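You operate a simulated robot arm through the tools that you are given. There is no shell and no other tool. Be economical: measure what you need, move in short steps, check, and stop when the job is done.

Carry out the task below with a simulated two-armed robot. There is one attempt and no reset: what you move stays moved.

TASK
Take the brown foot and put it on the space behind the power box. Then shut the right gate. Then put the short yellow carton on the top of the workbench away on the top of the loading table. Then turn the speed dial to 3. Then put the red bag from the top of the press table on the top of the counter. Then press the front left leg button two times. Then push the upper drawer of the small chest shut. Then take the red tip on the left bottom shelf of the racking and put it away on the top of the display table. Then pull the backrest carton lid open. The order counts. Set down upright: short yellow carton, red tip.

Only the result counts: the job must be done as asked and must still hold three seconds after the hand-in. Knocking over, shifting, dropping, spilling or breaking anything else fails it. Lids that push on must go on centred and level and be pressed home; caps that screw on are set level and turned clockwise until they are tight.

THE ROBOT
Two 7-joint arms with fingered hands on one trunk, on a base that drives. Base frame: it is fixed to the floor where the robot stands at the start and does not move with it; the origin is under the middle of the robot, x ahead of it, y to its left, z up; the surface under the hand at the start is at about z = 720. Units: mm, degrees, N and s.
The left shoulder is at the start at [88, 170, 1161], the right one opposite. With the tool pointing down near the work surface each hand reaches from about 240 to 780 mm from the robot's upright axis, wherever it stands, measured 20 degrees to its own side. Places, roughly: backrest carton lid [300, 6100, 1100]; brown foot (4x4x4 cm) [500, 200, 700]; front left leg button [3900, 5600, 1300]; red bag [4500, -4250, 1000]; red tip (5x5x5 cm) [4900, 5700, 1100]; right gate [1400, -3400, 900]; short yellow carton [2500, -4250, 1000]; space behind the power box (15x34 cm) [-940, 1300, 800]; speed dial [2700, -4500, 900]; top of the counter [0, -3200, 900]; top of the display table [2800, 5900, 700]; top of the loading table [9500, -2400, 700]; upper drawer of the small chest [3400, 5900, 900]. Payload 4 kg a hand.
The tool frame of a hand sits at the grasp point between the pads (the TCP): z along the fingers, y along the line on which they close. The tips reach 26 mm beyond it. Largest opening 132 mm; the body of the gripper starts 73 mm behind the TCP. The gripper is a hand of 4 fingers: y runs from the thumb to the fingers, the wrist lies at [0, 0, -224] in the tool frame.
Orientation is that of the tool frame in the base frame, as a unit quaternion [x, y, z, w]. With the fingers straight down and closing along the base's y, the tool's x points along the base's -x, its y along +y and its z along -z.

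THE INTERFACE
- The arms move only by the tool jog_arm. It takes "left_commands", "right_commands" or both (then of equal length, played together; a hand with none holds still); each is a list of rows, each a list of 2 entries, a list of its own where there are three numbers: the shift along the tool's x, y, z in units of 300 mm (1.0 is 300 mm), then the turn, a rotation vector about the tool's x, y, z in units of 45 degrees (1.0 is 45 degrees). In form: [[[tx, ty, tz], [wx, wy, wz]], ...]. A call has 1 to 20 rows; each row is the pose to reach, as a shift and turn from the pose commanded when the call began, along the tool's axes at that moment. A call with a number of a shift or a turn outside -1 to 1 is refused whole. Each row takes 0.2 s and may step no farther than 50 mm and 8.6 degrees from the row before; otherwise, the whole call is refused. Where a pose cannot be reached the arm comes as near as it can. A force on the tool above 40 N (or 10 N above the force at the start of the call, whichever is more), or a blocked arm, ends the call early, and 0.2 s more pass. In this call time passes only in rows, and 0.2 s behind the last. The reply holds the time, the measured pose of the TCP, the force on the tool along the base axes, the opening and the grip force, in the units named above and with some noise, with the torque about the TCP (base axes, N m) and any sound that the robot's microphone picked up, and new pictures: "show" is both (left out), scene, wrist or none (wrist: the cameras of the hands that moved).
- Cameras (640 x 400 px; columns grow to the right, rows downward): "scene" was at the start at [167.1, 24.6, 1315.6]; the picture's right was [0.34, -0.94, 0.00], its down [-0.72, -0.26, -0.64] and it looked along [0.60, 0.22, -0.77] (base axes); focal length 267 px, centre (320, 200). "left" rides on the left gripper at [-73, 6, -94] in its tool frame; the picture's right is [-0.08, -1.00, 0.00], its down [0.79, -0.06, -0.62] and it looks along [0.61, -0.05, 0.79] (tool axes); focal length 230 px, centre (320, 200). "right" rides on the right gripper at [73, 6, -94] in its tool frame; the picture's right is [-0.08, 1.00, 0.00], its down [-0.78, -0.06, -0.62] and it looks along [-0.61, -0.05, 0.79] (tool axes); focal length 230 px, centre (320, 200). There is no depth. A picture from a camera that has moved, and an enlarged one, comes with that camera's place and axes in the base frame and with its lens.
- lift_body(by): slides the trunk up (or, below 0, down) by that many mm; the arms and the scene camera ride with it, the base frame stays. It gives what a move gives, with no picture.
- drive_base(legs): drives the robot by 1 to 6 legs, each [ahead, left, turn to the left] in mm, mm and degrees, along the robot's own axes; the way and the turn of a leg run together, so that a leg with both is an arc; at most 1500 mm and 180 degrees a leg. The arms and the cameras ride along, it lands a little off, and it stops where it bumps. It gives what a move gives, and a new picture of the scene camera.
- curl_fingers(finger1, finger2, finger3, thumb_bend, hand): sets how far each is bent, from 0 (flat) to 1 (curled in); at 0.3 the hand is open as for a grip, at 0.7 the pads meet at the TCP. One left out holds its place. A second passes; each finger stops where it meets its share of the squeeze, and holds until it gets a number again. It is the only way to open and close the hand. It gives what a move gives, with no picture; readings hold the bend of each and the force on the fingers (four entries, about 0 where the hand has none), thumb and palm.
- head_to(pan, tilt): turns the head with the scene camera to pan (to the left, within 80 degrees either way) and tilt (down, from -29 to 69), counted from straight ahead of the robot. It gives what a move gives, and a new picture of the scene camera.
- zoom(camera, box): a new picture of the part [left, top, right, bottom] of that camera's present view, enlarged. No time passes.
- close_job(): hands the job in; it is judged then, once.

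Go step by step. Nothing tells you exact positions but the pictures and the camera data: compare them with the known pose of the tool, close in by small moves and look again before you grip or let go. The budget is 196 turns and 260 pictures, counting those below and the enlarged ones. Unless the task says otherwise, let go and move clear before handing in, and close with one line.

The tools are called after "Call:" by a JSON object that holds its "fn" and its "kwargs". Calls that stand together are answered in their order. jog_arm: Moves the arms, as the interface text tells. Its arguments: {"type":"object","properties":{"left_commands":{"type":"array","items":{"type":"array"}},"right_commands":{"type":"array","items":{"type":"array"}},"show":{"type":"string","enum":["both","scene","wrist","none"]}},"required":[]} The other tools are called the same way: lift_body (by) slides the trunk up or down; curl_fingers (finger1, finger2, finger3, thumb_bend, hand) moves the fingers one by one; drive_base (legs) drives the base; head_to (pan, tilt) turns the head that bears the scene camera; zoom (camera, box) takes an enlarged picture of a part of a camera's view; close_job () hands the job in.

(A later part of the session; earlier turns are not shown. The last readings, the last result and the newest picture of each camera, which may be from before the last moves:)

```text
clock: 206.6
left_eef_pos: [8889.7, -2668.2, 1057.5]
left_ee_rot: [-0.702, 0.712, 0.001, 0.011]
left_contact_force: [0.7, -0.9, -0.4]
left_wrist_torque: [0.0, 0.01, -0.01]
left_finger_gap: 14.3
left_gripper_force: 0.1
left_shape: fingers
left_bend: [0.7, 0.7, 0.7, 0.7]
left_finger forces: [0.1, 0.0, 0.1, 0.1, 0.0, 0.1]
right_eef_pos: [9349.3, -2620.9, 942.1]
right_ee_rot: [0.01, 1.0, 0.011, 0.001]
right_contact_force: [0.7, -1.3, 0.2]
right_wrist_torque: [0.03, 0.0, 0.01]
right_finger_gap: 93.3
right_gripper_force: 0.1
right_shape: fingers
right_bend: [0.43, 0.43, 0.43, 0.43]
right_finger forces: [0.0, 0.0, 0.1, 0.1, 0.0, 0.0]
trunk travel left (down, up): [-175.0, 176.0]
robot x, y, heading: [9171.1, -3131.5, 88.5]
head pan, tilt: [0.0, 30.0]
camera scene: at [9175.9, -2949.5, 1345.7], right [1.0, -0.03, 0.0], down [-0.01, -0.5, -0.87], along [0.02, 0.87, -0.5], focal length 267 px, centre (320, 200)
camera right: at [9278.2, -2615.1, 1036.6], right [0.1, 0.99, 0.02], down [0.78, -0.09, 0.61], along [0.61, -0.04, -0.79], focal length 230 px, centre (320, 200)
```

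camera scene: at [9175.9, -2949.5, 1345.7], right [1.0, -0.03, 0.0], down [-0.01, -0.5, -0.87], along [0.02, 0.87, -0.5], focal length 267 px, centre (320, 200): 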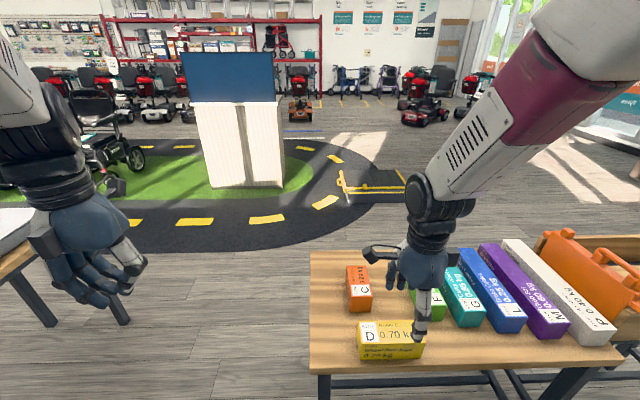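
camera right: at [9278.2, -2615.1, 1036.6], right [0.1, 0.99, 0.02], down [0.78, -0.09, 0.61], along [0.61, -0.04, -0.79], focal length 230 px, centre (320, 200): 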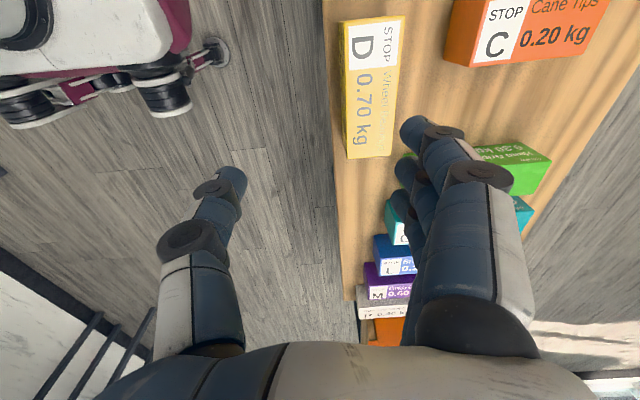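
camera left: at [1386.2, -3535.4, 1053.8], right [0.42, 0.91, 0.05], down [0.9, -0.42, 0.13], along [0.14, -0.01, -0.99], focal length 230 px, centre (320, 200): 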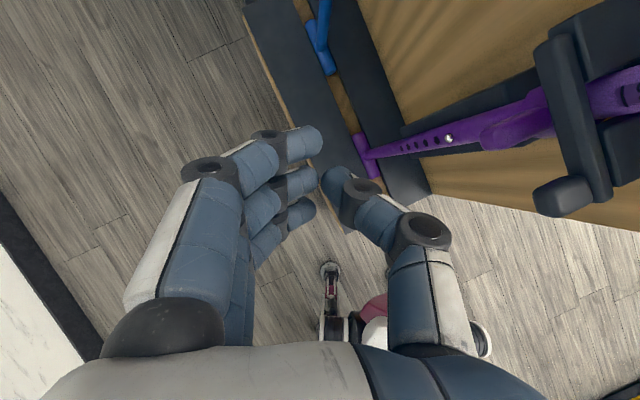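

The carton is standing upright on the loading table. Now I'll retract, rotate the hand back, and drive back to the workbench for the dial.

Call:
{"fn": "jog_arm", "kwargs": {"right_commands": [[[0, -0.12, -0.08], [0, 0, 0]], [[0, -0.24, -0.16], [0, 0, -0.18]], [[0, -0.36, -0.24], [0, 0, -0.36]], [[0, -0.48, -0.32], [0, 0, -0.54]], [[0, -0.58, -0.35], [0, 0, -0.72]], [[0, -0.58, -0.35], [0, 0, -0.9]], [[0, -0.58, -0.35], [0, 0, -1.0]]], "show": "none"}}

Call:
{"fn": "jog_arm", "kwargs": {"right_commands": [[[0, 0, 0], [0, 0, -0.18]], [[0, 0, 0], [0, 0, -0.36]], [[0, 0, 0], [0, 0, -0.54]], [[0, 0, 0], [0, 0, -0.72]], [[0, 0, 0], [0, 0, -0.9]], [[0, 0, 0], [0, 0, -1.0]]], "show": "none"}}

Call:
{"fn": "drive_base", "kwargs": {"legs": [[-290, 0, 0], [0, 0, 91.5], [1490, 0, 0], [1490, 0, 0], [1490, 0, 0]]}}

```text
clock: 208.2
left_eef_pos: [8890.1, -2665.9, 1056.2]
left_ee_rot: [-0.702, 0.712, 0.0, 0.01]
left_contact_force: [0.5, -0.1, -0.1]
left_wrist_torque: [-0.04, -0.01, 0.01]
left_finger_gap: 14.2
left_gripper_force: 0.1
left_shape: fingers
left_bend: [0.7, 0.7, 0.7, 0.7]
left_finger forces: [0.1, 0.0, 0.0, 0.0, 0.1, 0.0]
right_eef_pos: [9346.9, -2795.9, 1041.1]
right_ee_rot: [-0.372, 0.928, 0.011, 0.004]
right_contact_force: [0.0, 1.1, 0.5]
right_wrist_torque: [0.02, 0.04, 0.0]
right_finger_gap: 93.5
right_gripper_force: 0.1
right_shape: fingers
right_bend: [0.43, 0.43, 0.43, 0.43]
right_finger forces: [0.0, 0.0, 0.0, 0.1, 0.0, 0.1]
trunk travel left (down, up): [-175.0, 176.0]
robot x, y, heading: [9170.8, -3128.8, 88.3]
head pan, tilt: [0.0, 30.0]
```

```text
clock: 209.6
left_eef_pos: [8889.0, -2666.7, 1056.1]
left_ee_rot: [-0.702, 0.712, -0.001, 0.01]
left_contact_force: [-0.1, -0.3, 0.2]
left_wrist_torque: [0.0, -0.03, 0.0]
left_finger_gap: 14.1
left_gripper_force: 0.1
left_shape: fingers
left_bend: [0.7, 0.7, 0.7, 0.7]
left_finger forces: [0.0, 0.0, 0.1, 0.0, 0.0, 0.1]
right_eef_pos: [9345.9, -2796.3, 1041.4]
right_ee_rot: [-0.701, 0.714, 0.008, 0.008]
right_contact_force: [0.6, 0.1, 0.4]
right_wrist_torque: [0.04, -0.04, 0.02]
right_finger_gap: 93.3
right_gripper_force: 0.0
right_shape: fingers
right_bend: [0.43, 0.43, 0.43, 0.43]
right_finger forces: [0.0, 0.1, 0.0, 0.0, 0.1, 0.0]
trunk travel left (down, up): [-175.0, 176.0]
robot x, y, heading: [9169.8, -3131.9, 88.4]
head pan, tilt: [0.0, 30.0]
```

```text
clock: 236.7
left_eef_pos: [4176.9, -3731.5, 1056.3]
left_ee_rot: [1.0, 0.016, -0.007, -0.007]
left_contact_force: [0.0, 0.6, 0.0]
left_wrist_torque: [-0.01, -0.02, 0.01]
left_finger_gap: 14.3
left_gripper_force: 0.0
left_shape: fingers
left_bend: [0.7, 0.7, 0.7, 0.7]
left_finger forces: [0.0, 0.0, 0.0, 0.0, 0.1, 0.0]
right_eef_pos: [4284.1, -3269.0, 1040.6]
right_ee_rot: [1.0, 0.011, -0.012, 0.001]
right_contact_force: [0.7, -0.3, 0.3]
right_wrist_torque: [0.02, 0.03, 0.0]
right_finger_gap: 93.3
right_gripper_force: 0.1
right_shape: fingers
right_bend: [0.43, 0.43, 0.43, 0.43]
right_finger forces: [0.0, 0.0, 0.1, 0.0, 0.1, 0.1]
trunk travel left (down, up): [-175.0, 176.0]
robot x, y, heading: [4628.2, -3428.2, -178.9]
head pan, tilt: [0.0, 30.0]
camera scene: at [4444.2, -3435.2, 1345.4], right [-0.02, 1.0, 0.0], down [0.5, 0.01, -0.87], along [-0.87, -0.01, -0.5], focal length 267 px, centre (320, 200)
```

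scene: 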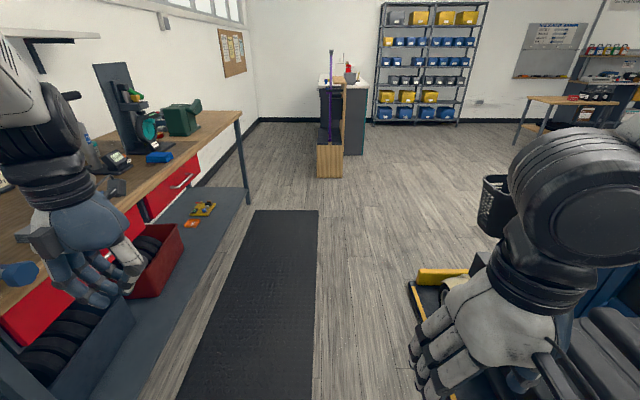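

Call:
{"fn": "drive_base", "kwargs": {"legs": [[1200, 0, 0], [620, 0, 0], [0, 0, 89]]}}

Call:
{"fn": "head_to", "kwargs": {"pan": -10, "tilt": 28}}

```text
clock: 249.8
left_eef_pos: [3087.4, -3916.5, 1056.4]
left_ee_rot: [0.697, 0.717, -0.01, 0.0]
left_contact_force: [-0.2, 0.0, 0.3]
left_wrist_torque: [-0.04, -0.02, 0.01]
left_finger_gap: 14.4
left_gripper_force: 0.1
left_shape: fingers
left_bend: [0.7, 0.7, 0.7, 0.7]
left_finger forces: [0.1, 0.1, 0.1, 0.0, 0.0, 0.0]
right_eef_pos: [2625.3, -3808.1, 1040.0]
right_ee_rot: [0.7, 0.714, -0.008, 0.008]
right_contact_force: [-0.8, 0.1, 0.0]
right_wrist_torque: [0.0, 0.0, 0.0]
right_finger_gap: 93.1
right_gripper_force: 0.2
right_shape: fingers
right_bend: [0.43, 0.43, 0.43, 0.43]
right_finger forces: [0.0, 0.1, 0.0, 0.0, 0.0, 0.0]
trunk travel left (down, up): [-175.0, 176.0]
robot x, y, heading: [2790.8, -3463.6, -89.4]
head pan, tilt: [0.0, 30.0]
camera scene: at [2791.2, -3649.4, 1345.4], right [-1.0, -0.01, 0.0], down [-0.01, 0.5, -0.87], along [0.01, -0.87, -0.5], focal length 267 px, centre (320, 200)
```

scene: 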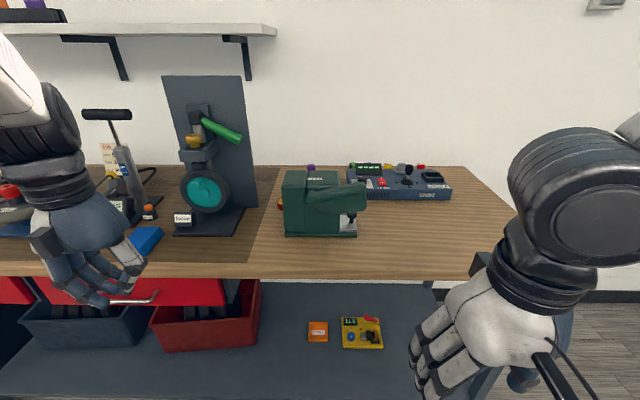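

```text
clock: 250.5
left_eef_pos: [3087.8, -3916.3, 1056.6]
left_ee_rot: [0.698, 0.716, -0.009, 0.001]
left_contact_force: [0.9, 0.4, -0.5]
left_wrist_torque: [-0.01, -0.02, 0.0]
left_finger_gap: 14.4
left_gripper_force: 0.1
left_shape: fingers
left_bend: [0.7, 0.7, 0.7, 0.7]
left_finger forces: [0.0, 0.0, 0.0, 0.0, 0.1, 0.0]
right_eef_pos: [2625.6, -3806.1, 1040.2]
right_ee_rot: [0.7, 0.714, -0.008, 0.009]
right_contact_force: [0.0, -0.3, 0.1]
right_wrist_torque: [-0.02, 0.01, 0.01]
right_finger_gap: 93.3
right_gripper_force: 0.0
right_shape: fingers
right_bend: [0.43, 0.43, 0.43, 0.43]
right_finger forces: [0.0, 0.0, 0.0, 0.0, 0.0, 0.0]
trunk travel left (down, up): [-175.0, 176.0]
robot x, y, heading: [2787.1, -3457.8, -89.1]
head pan, tilt: [-10.0, 28.0]
camera scene: at [2775.3, -3649.0, 1348.6], right [-0.99, 0.16, 0.0], down [0.07, 0.46, -0.88], along [-0.14, -0.87, -0.47], focal length 267 px, centre (320, 200)
```

scene: 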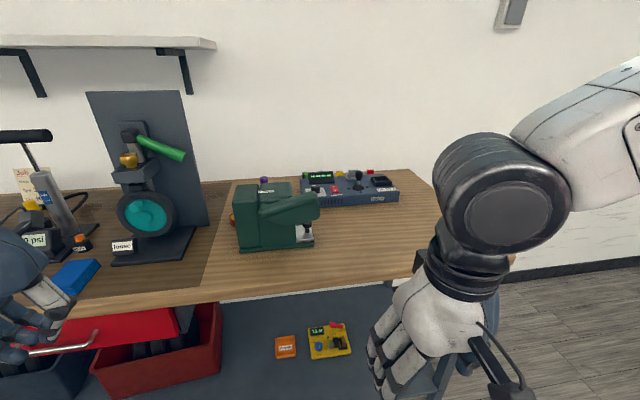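

The dial is partly hidden behind the green machine. I'll shift right so it's open ahead, raising the left hand first.

Call:
{"fn": "jog_arm", "kwargs": {"left_commands": [[[0.03, 0, -0.12], [0, 0, 0]], [[0.06, 0, -0.24], [0, 0, 0]], [[0.1, 0, -0.36], [0, 0, 0]], [[0.1, 0, -0.45], [0, 0, 0]]], "show": "none"}}

Call:
{"fn": "drive_base", "kwargs": {"legs": [[0, -230, 0], [300, 0, 0]]}}

Call:
{"fn": "head_to", "kwargs": {"pan": 0, "tilt": 35}}

```text
clock: 251.5
left_eef_pos: [3124.2, -3914.6, 1182.1]
left_ee_rot: [0.69, 0.722, -0.038, -0.021]
left_contact_force: [-0.1, -0.3, -0.2]
left_wrist_torque: [0.0, 0.04, 0.03]
left_finger_gap: 14.4
left_gripper_force: 0.1
left_shape: fingers
left_bend: [0.7, 0.7, 0.7, 0.7]
left_finger forces: [0.1, 0.0, 0.0, 0.0, 0.0, 0.0]
left hand out of reach, approached as far as the arm can: row 2, 3, 4
right_eef_pos: [2625.2, -3806.5, 1040.4]
right_ee_rot: [0.7, 0.714, -0.008, 0.008]
right_contact_force: [0.8, -0.4, 0.2]
right_wrist_torque: [0.02, -0.01, -0.02]
right_finger_gap: 93.6
right_gripper_force: 0.0
right_shape: fingers
right_bend: [0.43, 0.43, 0.43, 0.43]
right_finger forces: [0.0, 0.0, 0.0, 0.1, 0.0, 0.0]
trunk travel left (down, up): [-175.0, 176.0]
robot x, y, heading: [2785.1, -3461.7, -88.9]
head pan, tilt: [-10.0, 28.0]
```

```text
clock: 255.8
left_eef_pos: [2902.6, -4217.0, 1179.4]
left_ee_rot: [0.688, 0.725, -0.033, -0.024]
left_contact_force: [0.2, -1.1, 0.5]
left_wrist_torque: [0.04, -0.02, -0.01]
left_finger_gap: 14.4
left_gripper_force: 0.0
left_shape: fingers
left_bend: [0.7, 0.7, 0.7, 0.7]
left_finger forces: [0.1, 0.0, 0.0, 0.0, 0.0, 0.0]
right_eef_pos: [2402.5, -4111.1, 1040.9]
right_ee_rot: [0.699, 0.715, -0.007, 0.008]
right_contact_force: [1.2, 0.5, -1.1]
right_wrist_torque: [-0.03, 0.0, -0.01]
right_finger_gap: 93.2
right_gripper_force: 0.1
right_shape: fingers
right_bend: [0.43, 0.43, 0.43, 0.43]
right_finger forces: [0.1, 0.1, 0.0, 0.1, 0.0, 0.1]
trunk travel left (down, up): [-175.0, 176.0]
robot x, y, heading: [2566.1, -3765.1, -88.8]
head pan, tilt: [-10.0, 28.0]
camera scene: at [2551.5, -3953.0, 1348.6], right [-0.99, 0.16, 0.0], down [0.07, 0.46, -0.88], along [-0.14, -0.87, -0.47], focal length 267 px, centre (320, 200)
```

scene: 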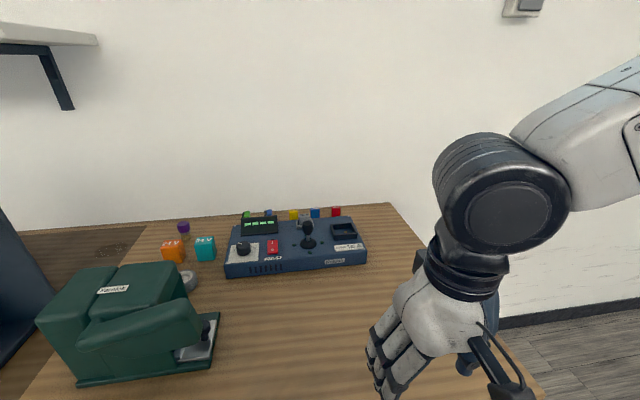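

```text
clock: 256.5
left_eef_pos: [2903.6, -4216.6, 1178.3]
left_ee_rot: [0.685, 0.727, -0.036, -0.026]
left_contact_force: [0.6, 0.1, 0.2]
left_wrist_torque: [0.0, -0.02, 0.01]
left_finger_gap: 14.3
left_gripper_force: 0.0
left_shape: fingers
left_bend: [0.7, 0.7, 0.7, 0.7]
left_finger forces: [0.0, 0.1, 0.1, 0.0, 0.0, 0.0]
right_eef_pos: [2402.0, -4111.6, 1040.0]
right_ee_rot: [0.699, 0.715, -0.008, 0.009]
right_contact_force: [-0.4, 0.1, -1.4]
right_wrist_torque: [0.0, 0.01, -0.01]
right_finger_gap: 93.4
right_gripper_force: 0.0
right_shape: fingers
right_bend: [0.43, 0.43, 0.43, 0.43]
right_finger forces: [0.1, 0.1, 0.0, 0.1, 0.0, 0.1]
trunk travel left (down, up): [-175.0, 176.0]
robot x, y, heading: [2563.3, -3768.8, -89.0]
head pan, tilt: [0.0, 35.0]
camera scene: at [2567.3, -3950.2, 1337.7], right [-1.0, -0.02, 0.0], down [-0.01, 0.57, -0.82], along [0.01, -0.82, -0.57], focal length 267 px, centre (320, 200)
```

scene: 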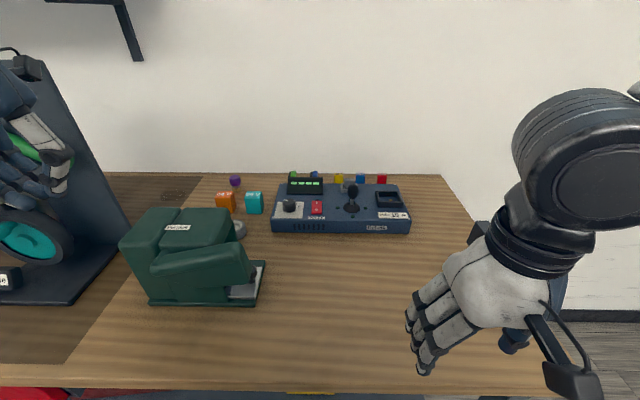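

Call:
{"fn": "zoom", "kwargs": {"camera": "scene", "box": [260, 165, 420, 245]}}

Call:
{"fn": "zoom", "kwargs": {"camera": "scene", "box": [266, 188, 326, 226]}}

```text
4.00 times, centred on (340, 205) of scene
camera zoom: at [2567.3, -3950.2, 1337.7], right [-1.0, -0.02, 0.0], down [-0.01, 0.57, -0.82], along [0.01, -0.82, -0.57], focal length 1068 px, centre (240, 180)
```

zoom: 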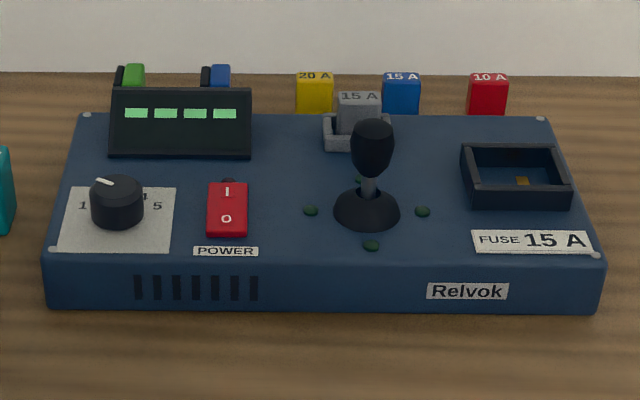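

```text
10.53 times, centred on (296, 207) of scene
camera zoom: at [2567.3, -3950.2, 1337.7], right [-1.0, -0.02, 0.0], down [-0.01, 0.57, -0.82], along [0.01, -0.82, -0.57], focal length 2811 px, centre (573, 126)
```

zoom: 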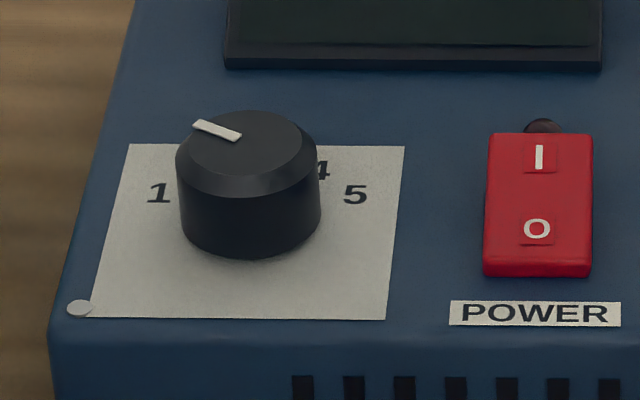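

The dial scale runs 1 to 5 with 3 straight away from me, and its pointer is near 2, so it needs a turn of about 45° clockwise. The knob is at about [2649, -4479], top z about 962. I'll use the right hand's middle finger and thumb.

Call:
{"fn": "curl_fingers", "kwargs": {"hand": "right", "finger1": 1.0, "finger2": 0.55, "finger3": 1.0, "thumb_bend": 0.55}}

Call:
{"fn": "jog_arm", "kwargs": {"right_commands": [[[-0.08, 0.1, -0.05], [0, 0, -0.1]], [[-0.16, 0.2, -0.1], [0, 0, -0.2]], [[-0.24, 0.3, -0.133], [0, 0, -0.3]], [[-0.32, 0.4, -0.133], [0, 0, -0.4]], [[-0.4, 0.5, -0.133], [0, 0, -0.5]], [[-0.48, 0.6, -0.133], [0, 0, -0.6]], [[-0.56, 0.7, -0.133], [0, 0, -0.667]], [[-0.66, 0.8, -0.133], [0, 0, -0.667]], [[-0.8, 0.823, -0.133], [0, 0, -0.667]]], "show": "both"}}

```text
clock: 257.5
left_eef_pos: [2903.7, -4216.7, 1177.7]
left_ee_rot: [0.686, 0.726, -0.035, -0.027]
left_contact_force: [0.1, -0.3, 0.5]
left_wrist_torque: [0.0, 0.0, 0.0]
left_finger_gap: 14.6
left_gripper_force: 0.0
left_shape: fingers
left_bend: [0.7, 0.7, 0.7, 0.7]
left_finger forces: [0.0, 0.0, 0.0, 0.0, 0.1, 0.0]
right_eef_pos: [2401.1, -4111.2, 1040.6]
right_ee_rot: [0.699, 0.715, -0.008, 0.008]
right_contact_force: [-1.1, -0.4, 0.3]
right_wrist_torque: [0.01, -0.03, -0.01]
right_finger_gap: 45.0
right_gripper_force: 0.1
right_shape: fingers
right_bend: [1.0, 0.55, 1.0, 0.55]
right_finger forces: [0.0, 0.1, 0.0, 0.0, 0.0, 0.0]
trunk travel left (down, up): [-175.0, 176.0]
robot x, y, heading: [2563.0, -3769.6, -89.1]
head pan, tilt: [0.0, 35.0]
```

```text
clock: 259.5
left_eef_pos: [2903.2, -4216.7, 1177.9]
left_ee_rot: [0.686, 0.727, -0.036, -0.027]
left_contact_force: [0.1, -0.1, -0.1]
left_wrist_torque: [-0.01, -0.03, 0.01]
left_finger_gap: 14.5
left_gripper_force: 0.0
left_shape: fingers
left_bend: [0.7, 0.7, 0.7, 0.7]
left_finger forces: [0.1, 0.1, 0.0, 0.0, 0.0, 0.1]
right_eef_pos: [2654.8, -4344.8, 1082.1]
right_ee_rot: [0.489, 0.872, -0.008, 0.005]
right_contact_force: [0.4, -0.7, -0.1]
right_wrist_torque: [0.01, 0.0, 0.02]
right_finger_gap: 45.1
right_gripper_force: 0.0
right_shape: fingers
right_bend: [1.0, 0.55, 1.0, 0.55]
right_finger forces: [0.0, 0.0, 0.0, 0.0, 0.1, 0.0]
trunk travel left (down, up): [-175.0, 176.0]
robot x, y, heading: [2564.5, -3768.2, -89.0]
head pan, tilt: [0.0, 35.0]
camera scene: at [2567.4, -3951.6, 1337.3], right [-1.0, -0.02, 0.0], down [-0.01, 0.57, -0.82], along [0.01, -0.82, -0.57], focal length 267 px, centre (320, 200)
camera right: at [2622.0, -4278.4, 1176.9], right [0.89, 0.45, -0.01], down [0.36, -0.69, 0.63], along [0.28, -0.57, -0.78], focal length 230 px, centre (320, 200)
```

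scene: 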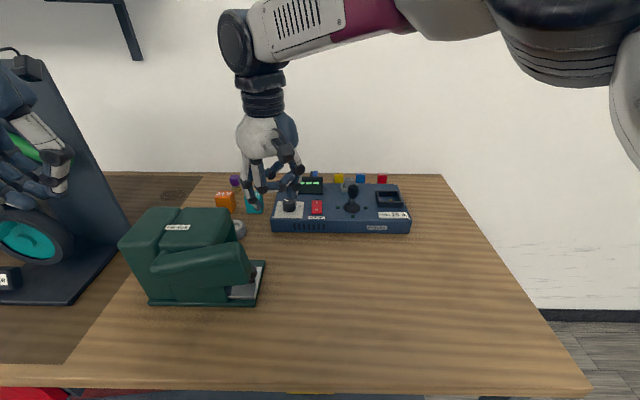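
right: 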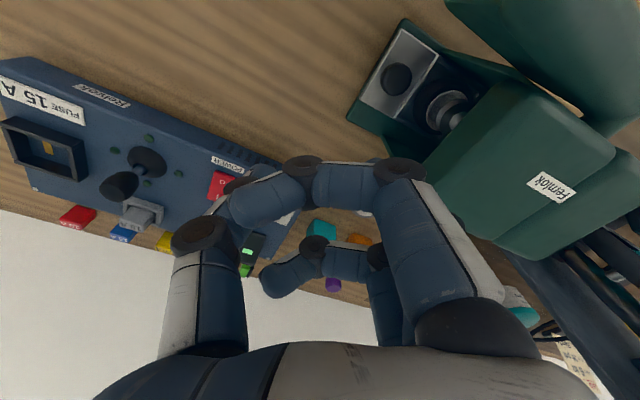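

Curled fingers block the wrist view, so I'll open the two outer fingers instead. They clear the device's left side.

Call:
{"fn": "curl_fingers", "kwargs": {"hand": "right", "finger1": 0.3, "finger2": 0.55, "finger3": 0.3, "thumb_bend": 0.55}}

Call:
{"fn": "jog_arm", "kwargs": {"right_commands": [[[-0.1, -0.05, 0], [0, 0, 0]], [[-0.2, -0.1, 0], [0, 0, 0]], [[-0.3, -0.15, 0.02], [0, 0, 0]], [[-0.37, -0.215, 0.1], [0, 0, 0]]], "show": "both"}}

```text
clock: 260.5
left_eef_pos: [2904.4, -4215.9, 1178.6]
left_ee_rot: [0.687, 0.726, -0.037, -0.026]
left_contact_force: [0.1, -0.1, 0.1]
left_wrist_torque: [0.0, 0.03, 0.0]
left_finger_gap: 14.3
left_gripper_force: 0.0
left_shape: fingers
left_bend: [0.7, 0.7, 0.7, 0.7]
left_finger forces: [0.1, 0.0, 0.0, 0.0, 0.1, 0.1]
right_eef_pos: [2653.9, -4344.7, 1083.5]
right_ee_rot: [0.49, 0.872, -0.01, 0.005]
right_contact_force: [-0.6, -0.6, 0.1]
right_wrist_torque: [-0.03, -0.02, 0.03]
right_finger_gap: 94.9
right_gripper_force: 0.1
right_shape: fingers
right_bend: [0.3, 0.55, 0.3, 0.55]
right_finger forces: [0.0, 0.0, 0.0, 0.0, 0.1, 0.0]
trunk travel left (down, up): [-175.0, 176.0]
robot x, y, heading: [2566.7, -3766.8, -88.8]
head pan, tilt: [0.0, 35.0]
```

```text
clock: 261.7
left_eef_pos: [2902.7, -4215.7, 1177.6]
left_ee_rot: [0.685, 0.727, -0.037, -0.028]
left_contact_force: [0.0, 0.2, 0.0]
left_wrist_torque: [-0.01, -0.01, 0.02]
left_finger_gap: 14.6
left_gripper_force: 0.0
left_shape: fingers
left_bend: [0.7, 0.7, 0.7, 0.7]
left_finger forces: [0.1, 0.1, 0.0, 0.0, 0.0, 0.1]
right_eef_pos: [2594.5, -4452.9, 1092.4]
right_ee_rot: [0.53, 0.848, -0.005, 0.024]
right_contact_force: [-0.2, -0.4, 0.0]
right_wrist_torque: [-0.02, 0.01, -0.06]
right_finger_gap: 95.1
right_gripper_force: 0.1
right_shape: fingers
right_bend: [0.3, 0.55, 0.3, 0.55]
right_finger forces: [0.0, 0.0, 0.1, 0.0, 0.1, 0.0]
right hand out of reach, approached as far as the arm can: row 3, 4
trunk travel left (down, up): [-175.0, 176.0]
robot x, y, heading: [2564.6, -3767.5, -89.0]
head pan, tilt: [0.0, 35.0]
stopped in row 4 (right hand): the arm was blocked; the commanded pose is now the measured one
camera scene: at [2567.2, -3950.3, 1337.7], right [-1.0, -0.02, 0.0], down [-0.01, 0.57, -0.82], along [0.01, -0.82, -0.57], focal length 267 px, centre (320, 200)
camera right: at [2565.9, -4383.1, 1182.7], right [0.93, 0.37, 0.02], down [0.27, -0.71, 0.65], along [0.25, -0.6, -0.76], focal length 230 px, centre (320, 200)
```

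scene: 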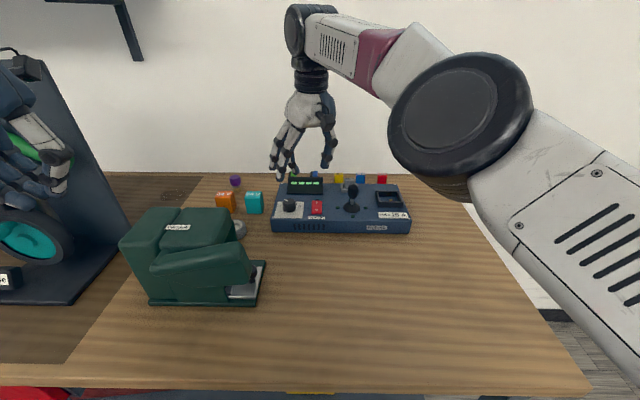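
right: 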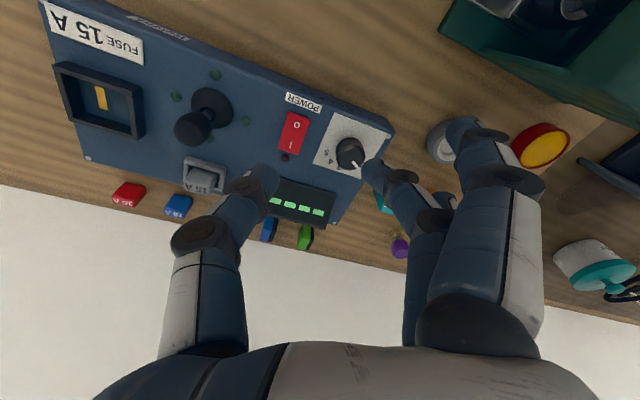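

The right arm can't reach that far across. I'll pull both hands back and shift the base left so the dial lies in front of the right shoulder.

Call:
{"fn": "jog_arm", "kwargs": {"right_commands": [[[0.12, 0.06, 0], [0, 0, 0]], [[0.24, 0.12, 0], [0, 0, 0]], [[0.36, 0.18, 0.03], [0, 0, 0]], [[0.48, 0.24, 0.07], [0, 0, 0]], [[0.6, 0.3, 0.1], [0, 0, 0]], [[0.72, 0.35, 0.13], [0, 0, 0]]], "left_commands": [[[0.1, 0, 0.06], [0, 0, 0]], [[0.2, 0, 0.12], [0, 0, 0]], [[0.3, 0, 0.18], [0, 0, 0]], [[0.4, 0, 0.24], [0, 0, 0]], [[0.5, 0, 0.3], [0, 0, 0]], [[0.6, 0, 0.33], [0, 0, 0]]], "show": "none"}}

Call:
{"fn": "drive_base", "kwargs": {"legs": [[0, 200, 0], [50, 0, 0]]}}

```text
clock: 263.1
left_eef_pos: [2915.0, -4050.4, 1045.4]
left_ee_rot: [0.678, 0.73, -0.062, -0.047]
left_contact_force: [0.1, 0.3, -0.5]
left_wrist_torque: [-0.04, -0.02, -0.02]
left_finger_gap: 14.0
left_gripper_force: 0.1
left_shape: fingers
left_bend: [0.7, 0.7, 0.7, 0.7]
left_finger forces: [0.0, 0.0, 0.0, 0.0, 0.0, 0.1]
left hand out of reach, approached as far as the arm can: row 2, 3, 4, 5, 6
right_eef_pos: [2601.2, -4212.3, 1044.2]
right_ee_rot: [0.527, 0.849, -0.006, 0.023]
right_contact_force: [-0.2, 0.5, -1.0]
right_wrist_torque: [0.0, 0.0, -0.01]
right_finger_gap: 95.1
right_gripper_force: 0.1
right_shape: fingers
right_bend: [0.3, 0.55, 0.3, 0.55]
right_finger forces: [0.0, 0.0, 0.0, 0.0, 0.0, 0.0]
trunk travel left (down, up): [-175.0, 176.0]
robot x, y, heading: [2563.6, -3771.1, -88.9]
head pan, tilt: [0.0, 35.0]
```

```text
clock: 264.9
left_eef_pos: [3047.7, -4048.5, 1044.1]
left_ee_rot: [0.677, 0.731, -0.061, -0.052]
left_contact_force: [0.1, 0.4, 0.2]
left_wrist_torque: [0.02, -0.01, -0.02]
left_finger_gap: 14.3
left_gripper_force: 0.1
left_shape: fingers
left_bend: [0.7, 0.7, 0.7, 0.7]
left_finger forces: [0.1, 0.1, 0.0, 0.0, 0.1, 0.0]
right_eef_pos: [2723.8, -4208.4, 1040.1]
right_ee_rot: [0.533, 0.846, -0.005, 0.009]
right_contact_force: [-18.2, 4.8, 3.2]
right_wrist_torque: [-0.04, 0.21, -0.59]
right_finger_gap: 112.6
right_gripper_force: 9.5
right_shape: fingers
right_bend: [0.3, 0.55, 0.3, 0.5]
right_finger forces: [0.1, 0.0, 0.1, 0.0, 19.2, 0.0]
trunk travel left (down, up): [-175.0, 176.0]
robot x, y, heading: [2696.1, -3761.2, -89.3]
head pan, tilt: [0.0, 35.0]
stopped in leg 1: the force on the tool passed its limit at 46 N (the readings are from after the stop); the commanded pose is now the measured one
camera scene: at [2699.8, -3947.6, 1337.6], right [-1.0, -0.01, 0.0], down [0.0, 0.57, -0.82], along [0.01, -0.82, -0.57], focal length 267 px, centre (320, 200)
```

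scene: 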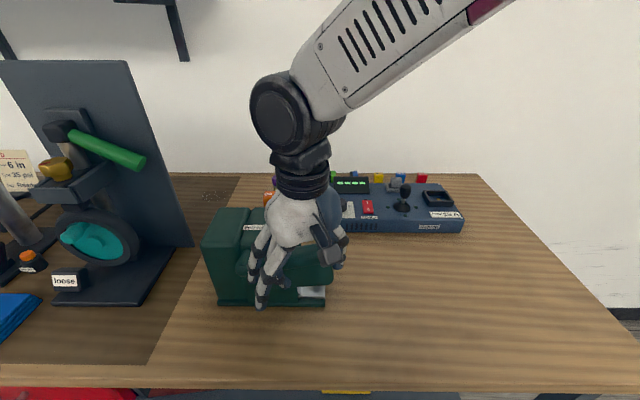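

The right thumb bumped the green machine during the strafe. Its outline reads within 5 mm of before. I'll back off the contact at once and raise the hand.

Call:
{"fn": "jog_arm", "kwargs": {"right_commands": [[[0.045, -0.1, 0], [0, 0, 0]], [[0.045, -0.1, -0.12], [0, 0, 0]], [[0.045, -0.1, -0.25], [0, 0, 0]], [[0.045, -0.1, -0.37], [0, 0, 0]]], "show": "scene"}}

```text
clock: 265.9
left_eef_pos: [3050.8, -4049.1, 1043.9]
left_ee_rot: [0.676, 0.732, -0.061, -0.053]
left_contact_force: [-0.7, 0.5, -0.1]
left_wrist_torque: [-0.03, 0.0, -0.01]
left_finger_gap: 14.4
left_gripper_force: 0.2
left_shape: fingers
left_bend: [0.7, 0.7, 0.7, 0.7]
left_finger forces: [0.0, 0.0, 0.0, 0.1, 0.1, 0.1]
right_eef_pos: [2692.9, -4206.8, 1153.4]
right_ee_rot: [0.531, 0.847, -0.005, 0.011]
right_contact_force: [0.6, 0.2, 0.5]
right_wrist_torque: [-0.01, 0.01, 0.01]
right_finger_gap: 96.0
right_gripper_force: 0.0
right_shape: fingers
right_bend: [0.3, 0.55, 0.3, 0.55]
right_finger forces: [0.0, 0.0, 0.0, 0.1, 0.0, 0.0]
trunk travel left (down, up): [-175.0, 176.0]
robot x, y, heading: [2698.7, -3768.6, -89.0]
head pan, tilt: [0.0, 35.0]
camera scene: at [2702.4, -3947.3, 1337.8], right [-1.0, -0.01, 0.0], down [-0.01, 0.57, -0.82], along [0.01, -0.82, -0.57], focal length 267 px, centre (320, 200)
```

scene: 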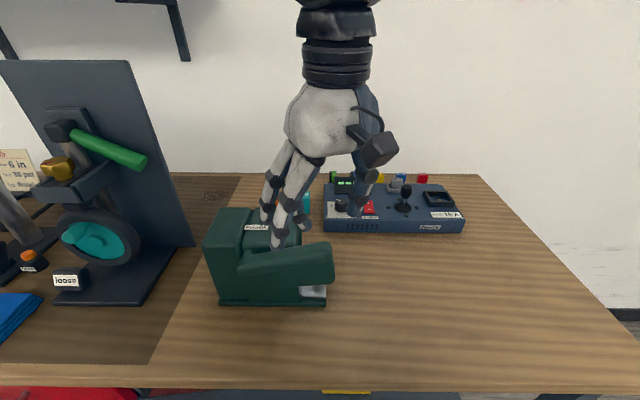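

Call:
{"fn": "jog_arm", "kwargs": {"right_commands": [[[-0.11, -0.08, 0], [0, 0, 0]], [[-0.22, -0.16, 0], [0, 0, 0]], [[-0.33, -0.24, 0], [0, 0, 0]], [[-0.44, -0.32, 0.03], [0, 0, 0]], [[-0.55, -0.4, 0.08], [0, 0, 0]], [[-0.66, -0.47, 0.16], [0, 0, 0]], [[-0.755, -0.536, 0.22], [0, 0, 0]], [[-0.755, -0.536, 0.31], [0, 0, 0]]], "show": "both"}}

```text
clock: 267.7
left_eef_pos: [3050.5, -4048.7, 1044.3]
left_ee_rot: [0.677, 0.731, -0.06, -0.052]
left_contact_force: [-0.6, 0.0, -0.2]
left_wrist_torque: [-0.03, -0.04, 0.01]
left_finger_gap: 14.1
left_gripper_force: 0.1
left_shape: fingers
left_bend: [0.7, 0.7, 0.7, 0.7]
left_finger forces: [0.0, 0.0, 0.0, 0.0, 0.0, 0.0]
right_eef_pos: [2647.7, -4484.8, 1062.5]
right_ee_rot: [0.531, 0.847, -0.005, 0.012]
right_contact_force: [-0.1, -0.2, 0.0]
right_wrist_torque: [0.0, -0.01, 0.0]
right_finger_gap: 96.1
right_gripper_force: 0.0
right_shape: fingers
right_bend: [0.3, 0.55, 0.3, 0.55]
right_finger forces: [0.0, 0.0, 0.1, 0.0, 0.0, 0.0]
right hand out of reach, approached as far as the arm can: row 7
trunk travel left (down, up): [-175.0, 176.0]
robot x, y, heading: [2700.1, -3768.2, -89.0]
head pan, tilt: [0.0, 35.0]
camera scene: at [2702.0, -3947.6, 1337.8], right [-1.0, -0.01, 0.0], down [-0.01, 0.57, -0.82], along [0.01, -0.82, -0.57], focal length 267 px, centre (320, 200)
camera right: at [2621.0, -4412.9, 1155.3], right [0.93, 0.36, 0.01], down [0.28, -0.72, 0.64], along [0.23, -0.59, -0.77], focal length 230 px, centre (320, 200)
```

scene: 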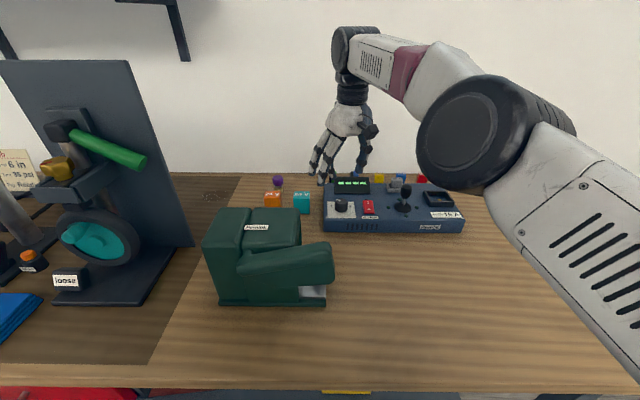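
right: 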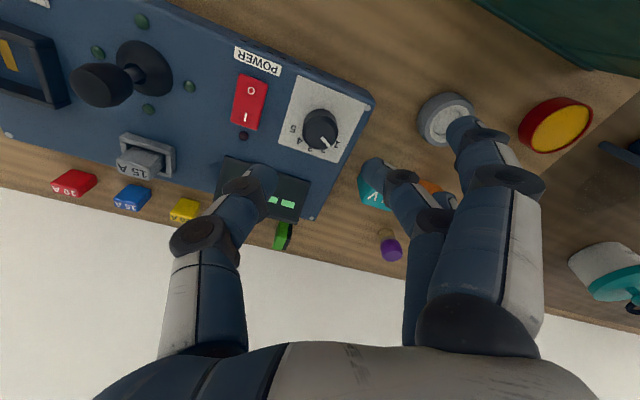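

The hand is centred over the knob. I'll descend partway and check.

Call:
{"fn": "jog_arm", "kwargs": {"right_commands": [[[0.005, 0.005, 0.12], [0, 0, 0]], [[0.005, 0.005, 0.24], [0, 0, 0]]], "show": "wrist"}}

```text
clock: 268.3
left_eef_pos: [3051.8, -4049.8, 1042.4]
left_ee_rot: [0.677, 0.732, -0.061, -0.054]
left_contact_force: [-0.1, -0.2, -0.1]
left_wrist_torque: [0.0, -0.04, -0.04]
left_finger_gap: 14.2
left_gripper_force: 0.0
left_shape: fingers
left_bend: [0.7, 0.7, 0.7, 0.7]
left_finger forces: [0.0, 0.0, 0.0, 0.1, 0.1, 0.0]
right_eef_pos: [2649.8, -4482.4, 989.8]
right_ee_rot: [0.531, 0.847, -0.005, 0.01]
right_contact_force: [0.0, 0.2, 0.1]
right_wrist_torque: [0.02, 0.01, 0.03]
right_finger_gap: 96.0
right_gripper_force: 0.0
right_shape: fingers
right_bend: [0.3, 0.55, 0.3, 0.55]
right_finger forces: [0.0, 0.1, 0.1, 0.0, 0.1, 0.0]
trunk travel left (down, up): [-175.0, 176.0]
robot x, y, heading: [2698.8, -3765.6, -89.7]
head pan, tilt: [0.0, 35.0]
camera right: at [2622.6, -4413.1, 1083.0], right [0.93, 0.36, 0.01], down [0.28, -0.72, 0.63], along [0.23, -0.59, -0.77], focal length 230 px, centre (320, 200)
```

right: 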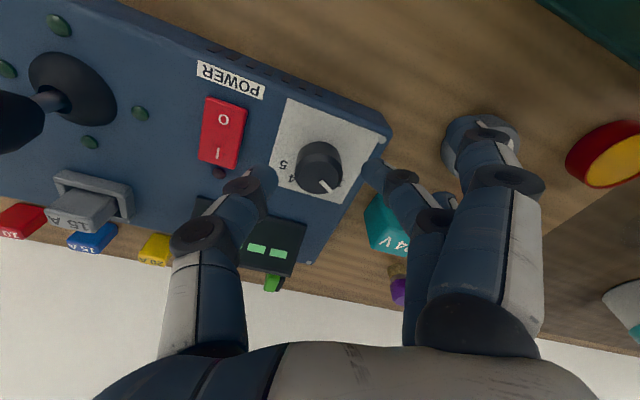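

Call:
{"fn": "jog_arm", "kwargs": {"right_commands": [[[0.018, -0.005, 0.03], [0, 0, 0]], [[0.018, -0.005, 0.062], [0, 0, 0]]], "show": "none"}}

Call:
{"fn": "curl_fingers", "kwargs": {"hand": "right", "finger2": 0.7, "thumb_bend": 0.7}}

Call:
{"fn": "zoom", "kwargs": {"camera": "right", "box": [180, 60, 460, 260]}}

```text
clock: 268.9
left_eef_pos: [3050.9, -4050.0, 1043.5]
left_ee_rot: [0.678, 0.731, -0.061, -0.052]
left_contact_force: [0.5, 0.0, -0.1]
left_wrist_torque: [-0.01, -0.07, 0.01]
left_finger_gap: 14.2
left_gripper_force: 0.0
left_shape: fingers
left_bend: [0.7, 0.7, 0.7, 0.7]
left_finger forces: [0.0, 0.0, 0.0, 0.0, 0.0, 0.0]
right_eef_pos: [2647.4, -4479.2, 972.1]
right_ee_rot: [0.532, 0.847, -0.004, 0.011]
right_contact_force: [1.1, 0.6, -0.2]
right_wrist_torque: [0.01, 0.0, -0.04]
right_finger_gap: 95.9
right_gripper_force: 0.0
right_shape: fingers
right_bend: [0.3, 0.55, 0.3, 0.55]
right_finger forces: [0.1, 0.1, 0.1, 0.0, 0.0, 0.0]
trunk travel left (down, up): [-175.0, 176.0]
robot x, y, heading: [2698.6, -3763.2, -89.4]
head pan, tilt: [0.0, 35.0]
```

```text
clock: 269.9
left_eef_pos: [3051.1, -4048.5, 1043.9]
left_ee_rot: [0.678, 0.731, -0.06, -0.052]
left_contact_force: [-0.9, -0.1, -0.3]
left_wrist_torque: [0.0, 0.0, 0.01]
left_finger_gap: 14.2
left_gripper_force: 0.1
left_shape: fingers
left_bend: [0.7, 0.7, 0.7, 0.7]
left_finger forces: [0.1, 0.0, 0.0, 0.1, 0.0, 0.0]
right_eef_pos: [2645.6, -4477.7, 972.5]
right_ee_rot: [0.532, 0.846, -0.005, 0.012]
right_contact_force: [-2.9, 1.7, 0.3]
right_wrist_torque: [0.06, 0.08, -0.04]
right_finger_gap: 77.1
right_gripper_force: 3.9
right_shape: fingers
right_bend: [0.3, 0.66, 0.3, 0.68]
right_finger forces: [0.1, 2.5, 0.0, 0.0, 4.2, 0.1]
trunk travel left (down, up): [-175.0, 176.0]
robot x, y, heading: [2700.1, -3762.9, -89.6]
head pan, tilt: [0.0, 35.0]
```

```text
2.00 times, centred on (320, 160) of right
camera zoom: at [2618.9, -4408.7, 1065.4], right [0.93, 0.36, 0.01], down [0.28, -0.72, 0.64], along [0.23, -0.59, -0.77], focal length 460 px, centre (320, 280)
```

zoom: 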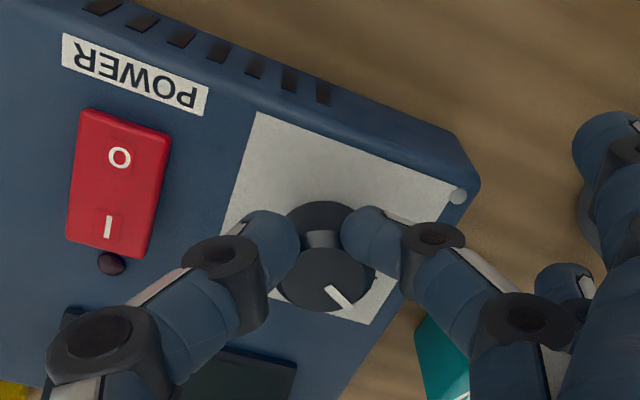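

The knob is held between finger and thumb. I'll rotate 45° clockwise in steps and look.

Call:
{"fn": "jog_arm", "kwargs": {"right_commands": [[[0, 0, 0], [0, 0, 0.16]], [[0, 0, 0], [0, 0, 0.32]], [[0, 0, 0], [0, 0, 0.48]], [[0, 0, 0], [0, 0, 0.64]], [[0, 0, 0], [0, 0, 0.8]], [[0, 0, 0], [0, 0, 0.96]]], "show": "none"}}

Call:
{"fn": "zoom", "kwargs": {"camera": "right", "box": [180, 60, 460, 260]}}

Call:
{"fn": "zoom", "kwargs": {"camera": "scene", "box": [300, 170, 400, 240]}}

```text
clock: 271.3
left_eef_pos: [3052.3, -4048.6, 1043.3]
left_ee_rot: [0.677, 0.732, -0.063, -0.053]
left_contact_force: [-0.7, -0.9, 0.0]
left_wrist_torque: [-0.03, 0.0, 0.0]
left_finger_gap: 14.4
left_gripper_force: 0.1
left_shape: fingers
left_bend: [0.7, 0.7, 0.7, 0.7]
left_finger forces: [0.0, 0.0, 0.0, 0.1, 0.1, 0.0]
right_eef_pos: [2649.8, -4478.8, 975.1]
right_ee_rot: [0.806, 0.592, -0.001, 0.015]
right_contact_force: [13.0, 8.4, 7.2]
right_wrist_torque: [0.1, -0.42, 0.24]
right_finger_gap: 71.9
right_gripper_force: 8.1
right_shape: fingers
right_bend: [0.3, 0.62, 0.3, 0.7]
right_finger forces: [0.0, 16.7, 0.0, 0.0, 0.0, 0.1]
trunk travel left (down, up): [-175.0, 176.0]
robot x, y, heading: [2699.3, -3768.7, -89.0]
head pan, tilt: [0.0, 35.0]
```

```text
2.00 times, centred on (320, 160) of right
camera zoom: at [2675.5, -4408.7, 1067.7], right [0.93, -0.37, 0.02], down [-0.3, -0.72, 0.63], along [-0.22, -0.59, -0.78], focal length 460 px, centre (320, 280)
```

zoom: 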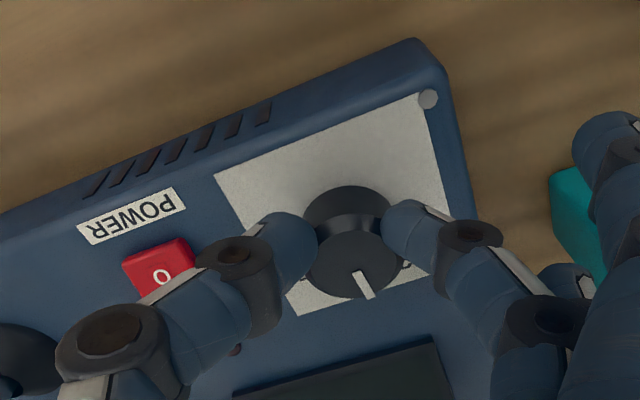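

```text
5.71 times, centred on (350, 205) of scene
camera zoom: at [2704.4, -3946.5, 1337.9], right [-1.0, -0.01, 0.0], down [-0.01, 0.57, -0.82], along [0.01, -0.82, -0.57], focal length 1526 px, centre (149, 171)
```

zoom: 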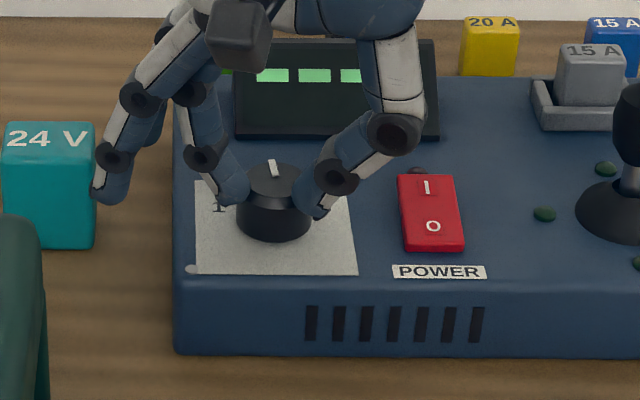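

The pointer now points nearly straight away, at 3. I'll release and check it clear of the hand.

Call:
{"fn": "curl_fingers", "kwargs": {"hand": "right", "finger2": 0.55, "thumb_bend": 0.55}}

Call:
{"fn": "jog_arm", "kwargs": {"right_commands": [[[0, 0, -0.1], [0, 0, 0]], [[0, 0, -0.25], [0, 0, 0]], [[0, 0, -0.35], [0, 0, 0]]], "show": "none"}}

Call:
{"fn": "zoom", "kwargs": {"camera": "right", "box": [240, 60, 400, 180]}}

Call:
{"fn": "zoom", "kwargs": {"camera": "scene", "box": [320, 190, 370, 225]}}

```text
clock: 272.3
left_eef_pos: [3051.8, -4048.3, 1043.3]
left_ee_rot: [0.677, 0.731, -0.061, -0.053]
left_contact_force: [-0.2, -1.0, 0.5]
left_wrist_torque: [-0.03, -0.03, -0.01]
left_finger_gap: 14.6
left_gripper_force: 0.0
left_shape: fingers
left_bend: [0.7, 0.7, 0.7, 0.7]
left_finger forces: [0.0, 0.0, 0.1, 0.0, 0.0, 0.1]
right_eef_pos: [2645.7, -4479.7, 973.5]
right_ee_rot: [0.807, 0.591, -0.001, 0.012]
right_contact_force: [0.1, -0.1, -0.1]
right_wrist_torque: [-0.02, -0.03, 0.0]
right_finger_gap: 94.8
right_gripper_force: 0.1
right_shape: fingers
right_bend: [0.3, 0.54, 0.3, 0.55]
right_finger forces: [0.0, 0.2, 0.0, 0.0, 0.0, 0.0]
trunk travel left (down, up): [-175.0, 176.0]
robot x, y, heading: [2701.2, -3766.0, -89.1]
head pan, tilt: [0.0, 35.0]
```

```text
clock: 273.1
left_eef_pos: [3051.1, -4047.8, 1042.5]
left_ee_rot: [0.677, 0.732, -0.06, -0.053]
left_contact_force: [-0.3, -0.3, 0.2]
left_wrist_torque: [-0.02, -0.03, 0.03]
left_finger_gap: 14.2
left_gripper_force: 0.0
left_shape: fingers
left_bend: [0.7, 0.7, 0.7, 0.7]
left_finger forces: [0.0, 0.1, 0.1, 0.0, 0.1, 0.0]
right_eef_pos: [2645.3, -4477.5, 1077.4]
right_ee_rot: [0.807, 0.591, -0.001, 0.012]
right_contact_force: [-0.3, 0.3, -0.7]
right_wrist_torque: [-0.01, 0.0, 0.03]
right_finger_gap: 94.3
right_gripper_force: 0.1
right_shape: fingers
right_bend: [0.3, 0.55, 0.3, 0.55]
right_finger forces: [0.0, 0.0, 0.0, 0.0, 0.0, 0.1]
trunk travel left (down, up): [-175.0, 176.0]
robot x, y, heading: [2698.2, -3764.7, -89.5]
head pan, tilt: [0.0, 35.0]
```

```text
3.33 times, centred on (320, 120) of right
camera zoom: at [2672.4, -4407.6, 1171.0], right [0.93, -0.37, 0.02], down [-0.3, -0.72, 0.63], along [-0.22, -0.59, -0.78], focal length 767 px, centre (320, 467)
```

zoom: 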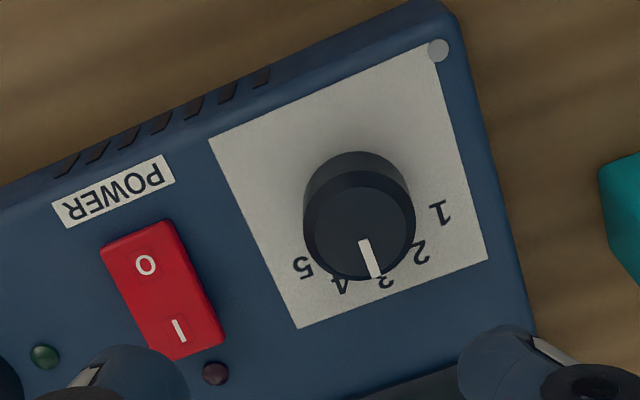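

```text
11.43 times, centred on (345, 208) of scene
camera zoom: at [2702.5, -3947.9, 1337.6], right [-1.0, -0.01, 0.0], down [-0.01, 0.57, -0.82], along [0.01, -0.82, -0.57], focal length 3052 px, centre (34, 114)
```

zoom: 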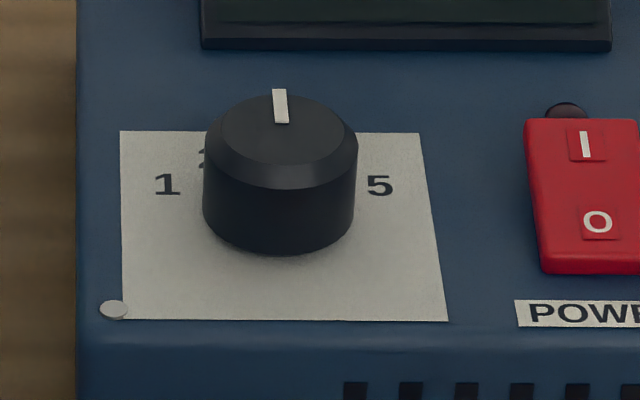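

The dial reads 3. Next is the red bag on the press table, so I'll retract and strafe left along the bench.

Call:
{"fn": "jog_arm", "kwargs": {"right_commands": [[[0.1, -0.03, -0.08], [0, 0, 0]], [[0.24, -0.075, -0.13], [0, 0, 0]], [[0.38, -0.12, -0.13], [0, 0, -0.1]], [[0.52, -0.165, -0.13], [0, 0, -0.2]], [[0.66, -0.21, -0.13], [0, 0, -0.3]], [[0.8, -0.25, -0.13], [0, 0, -0.39]]], "show": "none"}}

Call:
{"fn": "drive_base", "kwargs": {"legs": [[-400, 0, 0], [0, 1450, 0], [0, 200, 0]]}}

Call:
{"fn": "head_to", "kwargs": {"pan": 0, "tilt": 25}}

```text
clock: 274.5
left_eef_pos: [3051.8, -4047.9, 1043.5]
left_ee_rot: [0.677, 0.731, -0.061, -0.051]
left_contact_force: [0.2, 0.3, 0.0]
left_wrist_torque: [-0.07, 0.0, -0.03]
left_finger_gap: 14.3
left_gripper_force: 0.1
left_shape: fingers
left_bend: [0.7, 0.7, 0.7, 0.7]
left_finger forces: [0.1, 0.0, 0.0, 0.0, 0.1, 0.0]
right_eef_pos: [2647.4, -4224.4, 1113.4]
right_ee_rot: [0.706, 0.708, -0.004, 0.014]
right_contact_force: [-0.1, -0.1, 0.6]
right_wrist_torque: [0.0, -0.02, 0.02]
right_finger_gap: 94.8
right_gripper_force: 0.1
right_shape: fingers
right_bend: [0.3, 0.55, 0.3, 0.55]
right_finger forces: [0.1, 0.0, 0.0, 0.0, 0.0, 0.0]
trunk travel left (down, up): [-175.0, 176.0]
robot x, y, heading: [2698.0, -3763.8, -89.3]
head pan, tilt: [0.0, 35.0]
```

```text
clock: 291.3
left_eef_pos: [4679.9, -3654.0, 1042.9]
left_ee_rot: [0.682, 0.727, -0.06, -0.053]
left_contact_force: [0.5, -0.3, -0.4]
left_wrist_torque: [0.0, 0.01, 0.03]
left_finger_gap: 14.3
left_gripper_force: 0.0
left_shape: fingers
left_bend: [0.7, 0.7, 0.7, 0.7]
left_finger forces: [0.1, 0.0, 0.1, 0.0, 0.0, 0.0]
right_eef_pos: [4274.0, -3826.5, 1113.9]
right_ee_rot: [0.711, 0.703, -0.002, 0.012]
right_contact_force: [1.0, 0.6, 0.5]
right_wrist_torque: [0.04, 0.06, 0.01]
right_finger_gap: 94.8
right_gripper_force: 0.1
right_shape: fingers
right_bend: [0.3, 0.55, 0.3, 0.55]
right_finger forces: [0.1, 0.0, 0.1, 0.1, 0.0, 0.0]
trunk travel left (down, up): [-175.0, 176.0]
robot x, y, heading: [4332.2, -3363.8, -90.1]
head pan, tilt: [0.0, 35.0]
camera scene: at [4332.9, -3549.3, 1337.6], right [-1.0, 0.0, 0.0], down [0.0, 0.57, -0.82], along [0.0, -0.82, -0.57], focal length 267 px, centre (320, 200)
```

scene: 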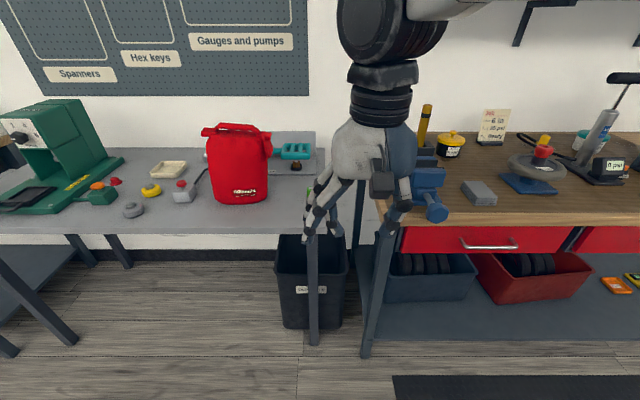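

```text
clock: 292.0
left_eef_pos: [4680.5, -3653.9, 1043.4]
left_ee_rot: [0.681, 0.727, -0.061, -0.054]
left_contact_force: [-0.2, -0.6, -0.5]
left_wrist_torque: [0.02, -0.04, -0.06]
left_finger_gap: 14.2
left_gripper_force: 0.0
left_shape: fingers
left_bend: [0.7, 0.7, 0.7, 0.7]
left_finger forces: [0.0, 0.0, 0.0, 0.0, 0.0, 0.0]
right_eef_pos: [4274.3, -3826.0, 1113.1]
right_ee_rot: [0.71, 0.704, -0.003, 0.012]
right_contact_force: [-0.2, -0.2, -0.8]
right_wrist_torque: [0.0, 0.01, -0.01]
right_finger_gap: 94.6
right_gripper_force: 0.1
right_shape: fingers
right_bend: [0.3, 0.55, 0.3, 0.55]
right_finger forces: [0.1, 0.1, 0.0, 0.0, 0.1, 0.1]
trunk travel left (down, up): [-175.0, 176.0]
robot x, y, heading: [4334.3, -3367.5, -89.9]
head pan, tilt: [0.0, 25.0]
camera scene: at [4332.5, -3553.4, 1353.3], right [-1.0, 0.0, 0.0], down [0.0, 0.42, -0.91], along [0.0, -0.91, -0.42], focal length 267 px, centre (320, 200)
```

scene: 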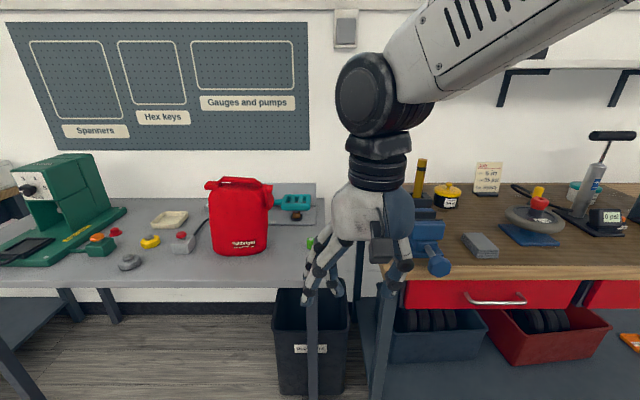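

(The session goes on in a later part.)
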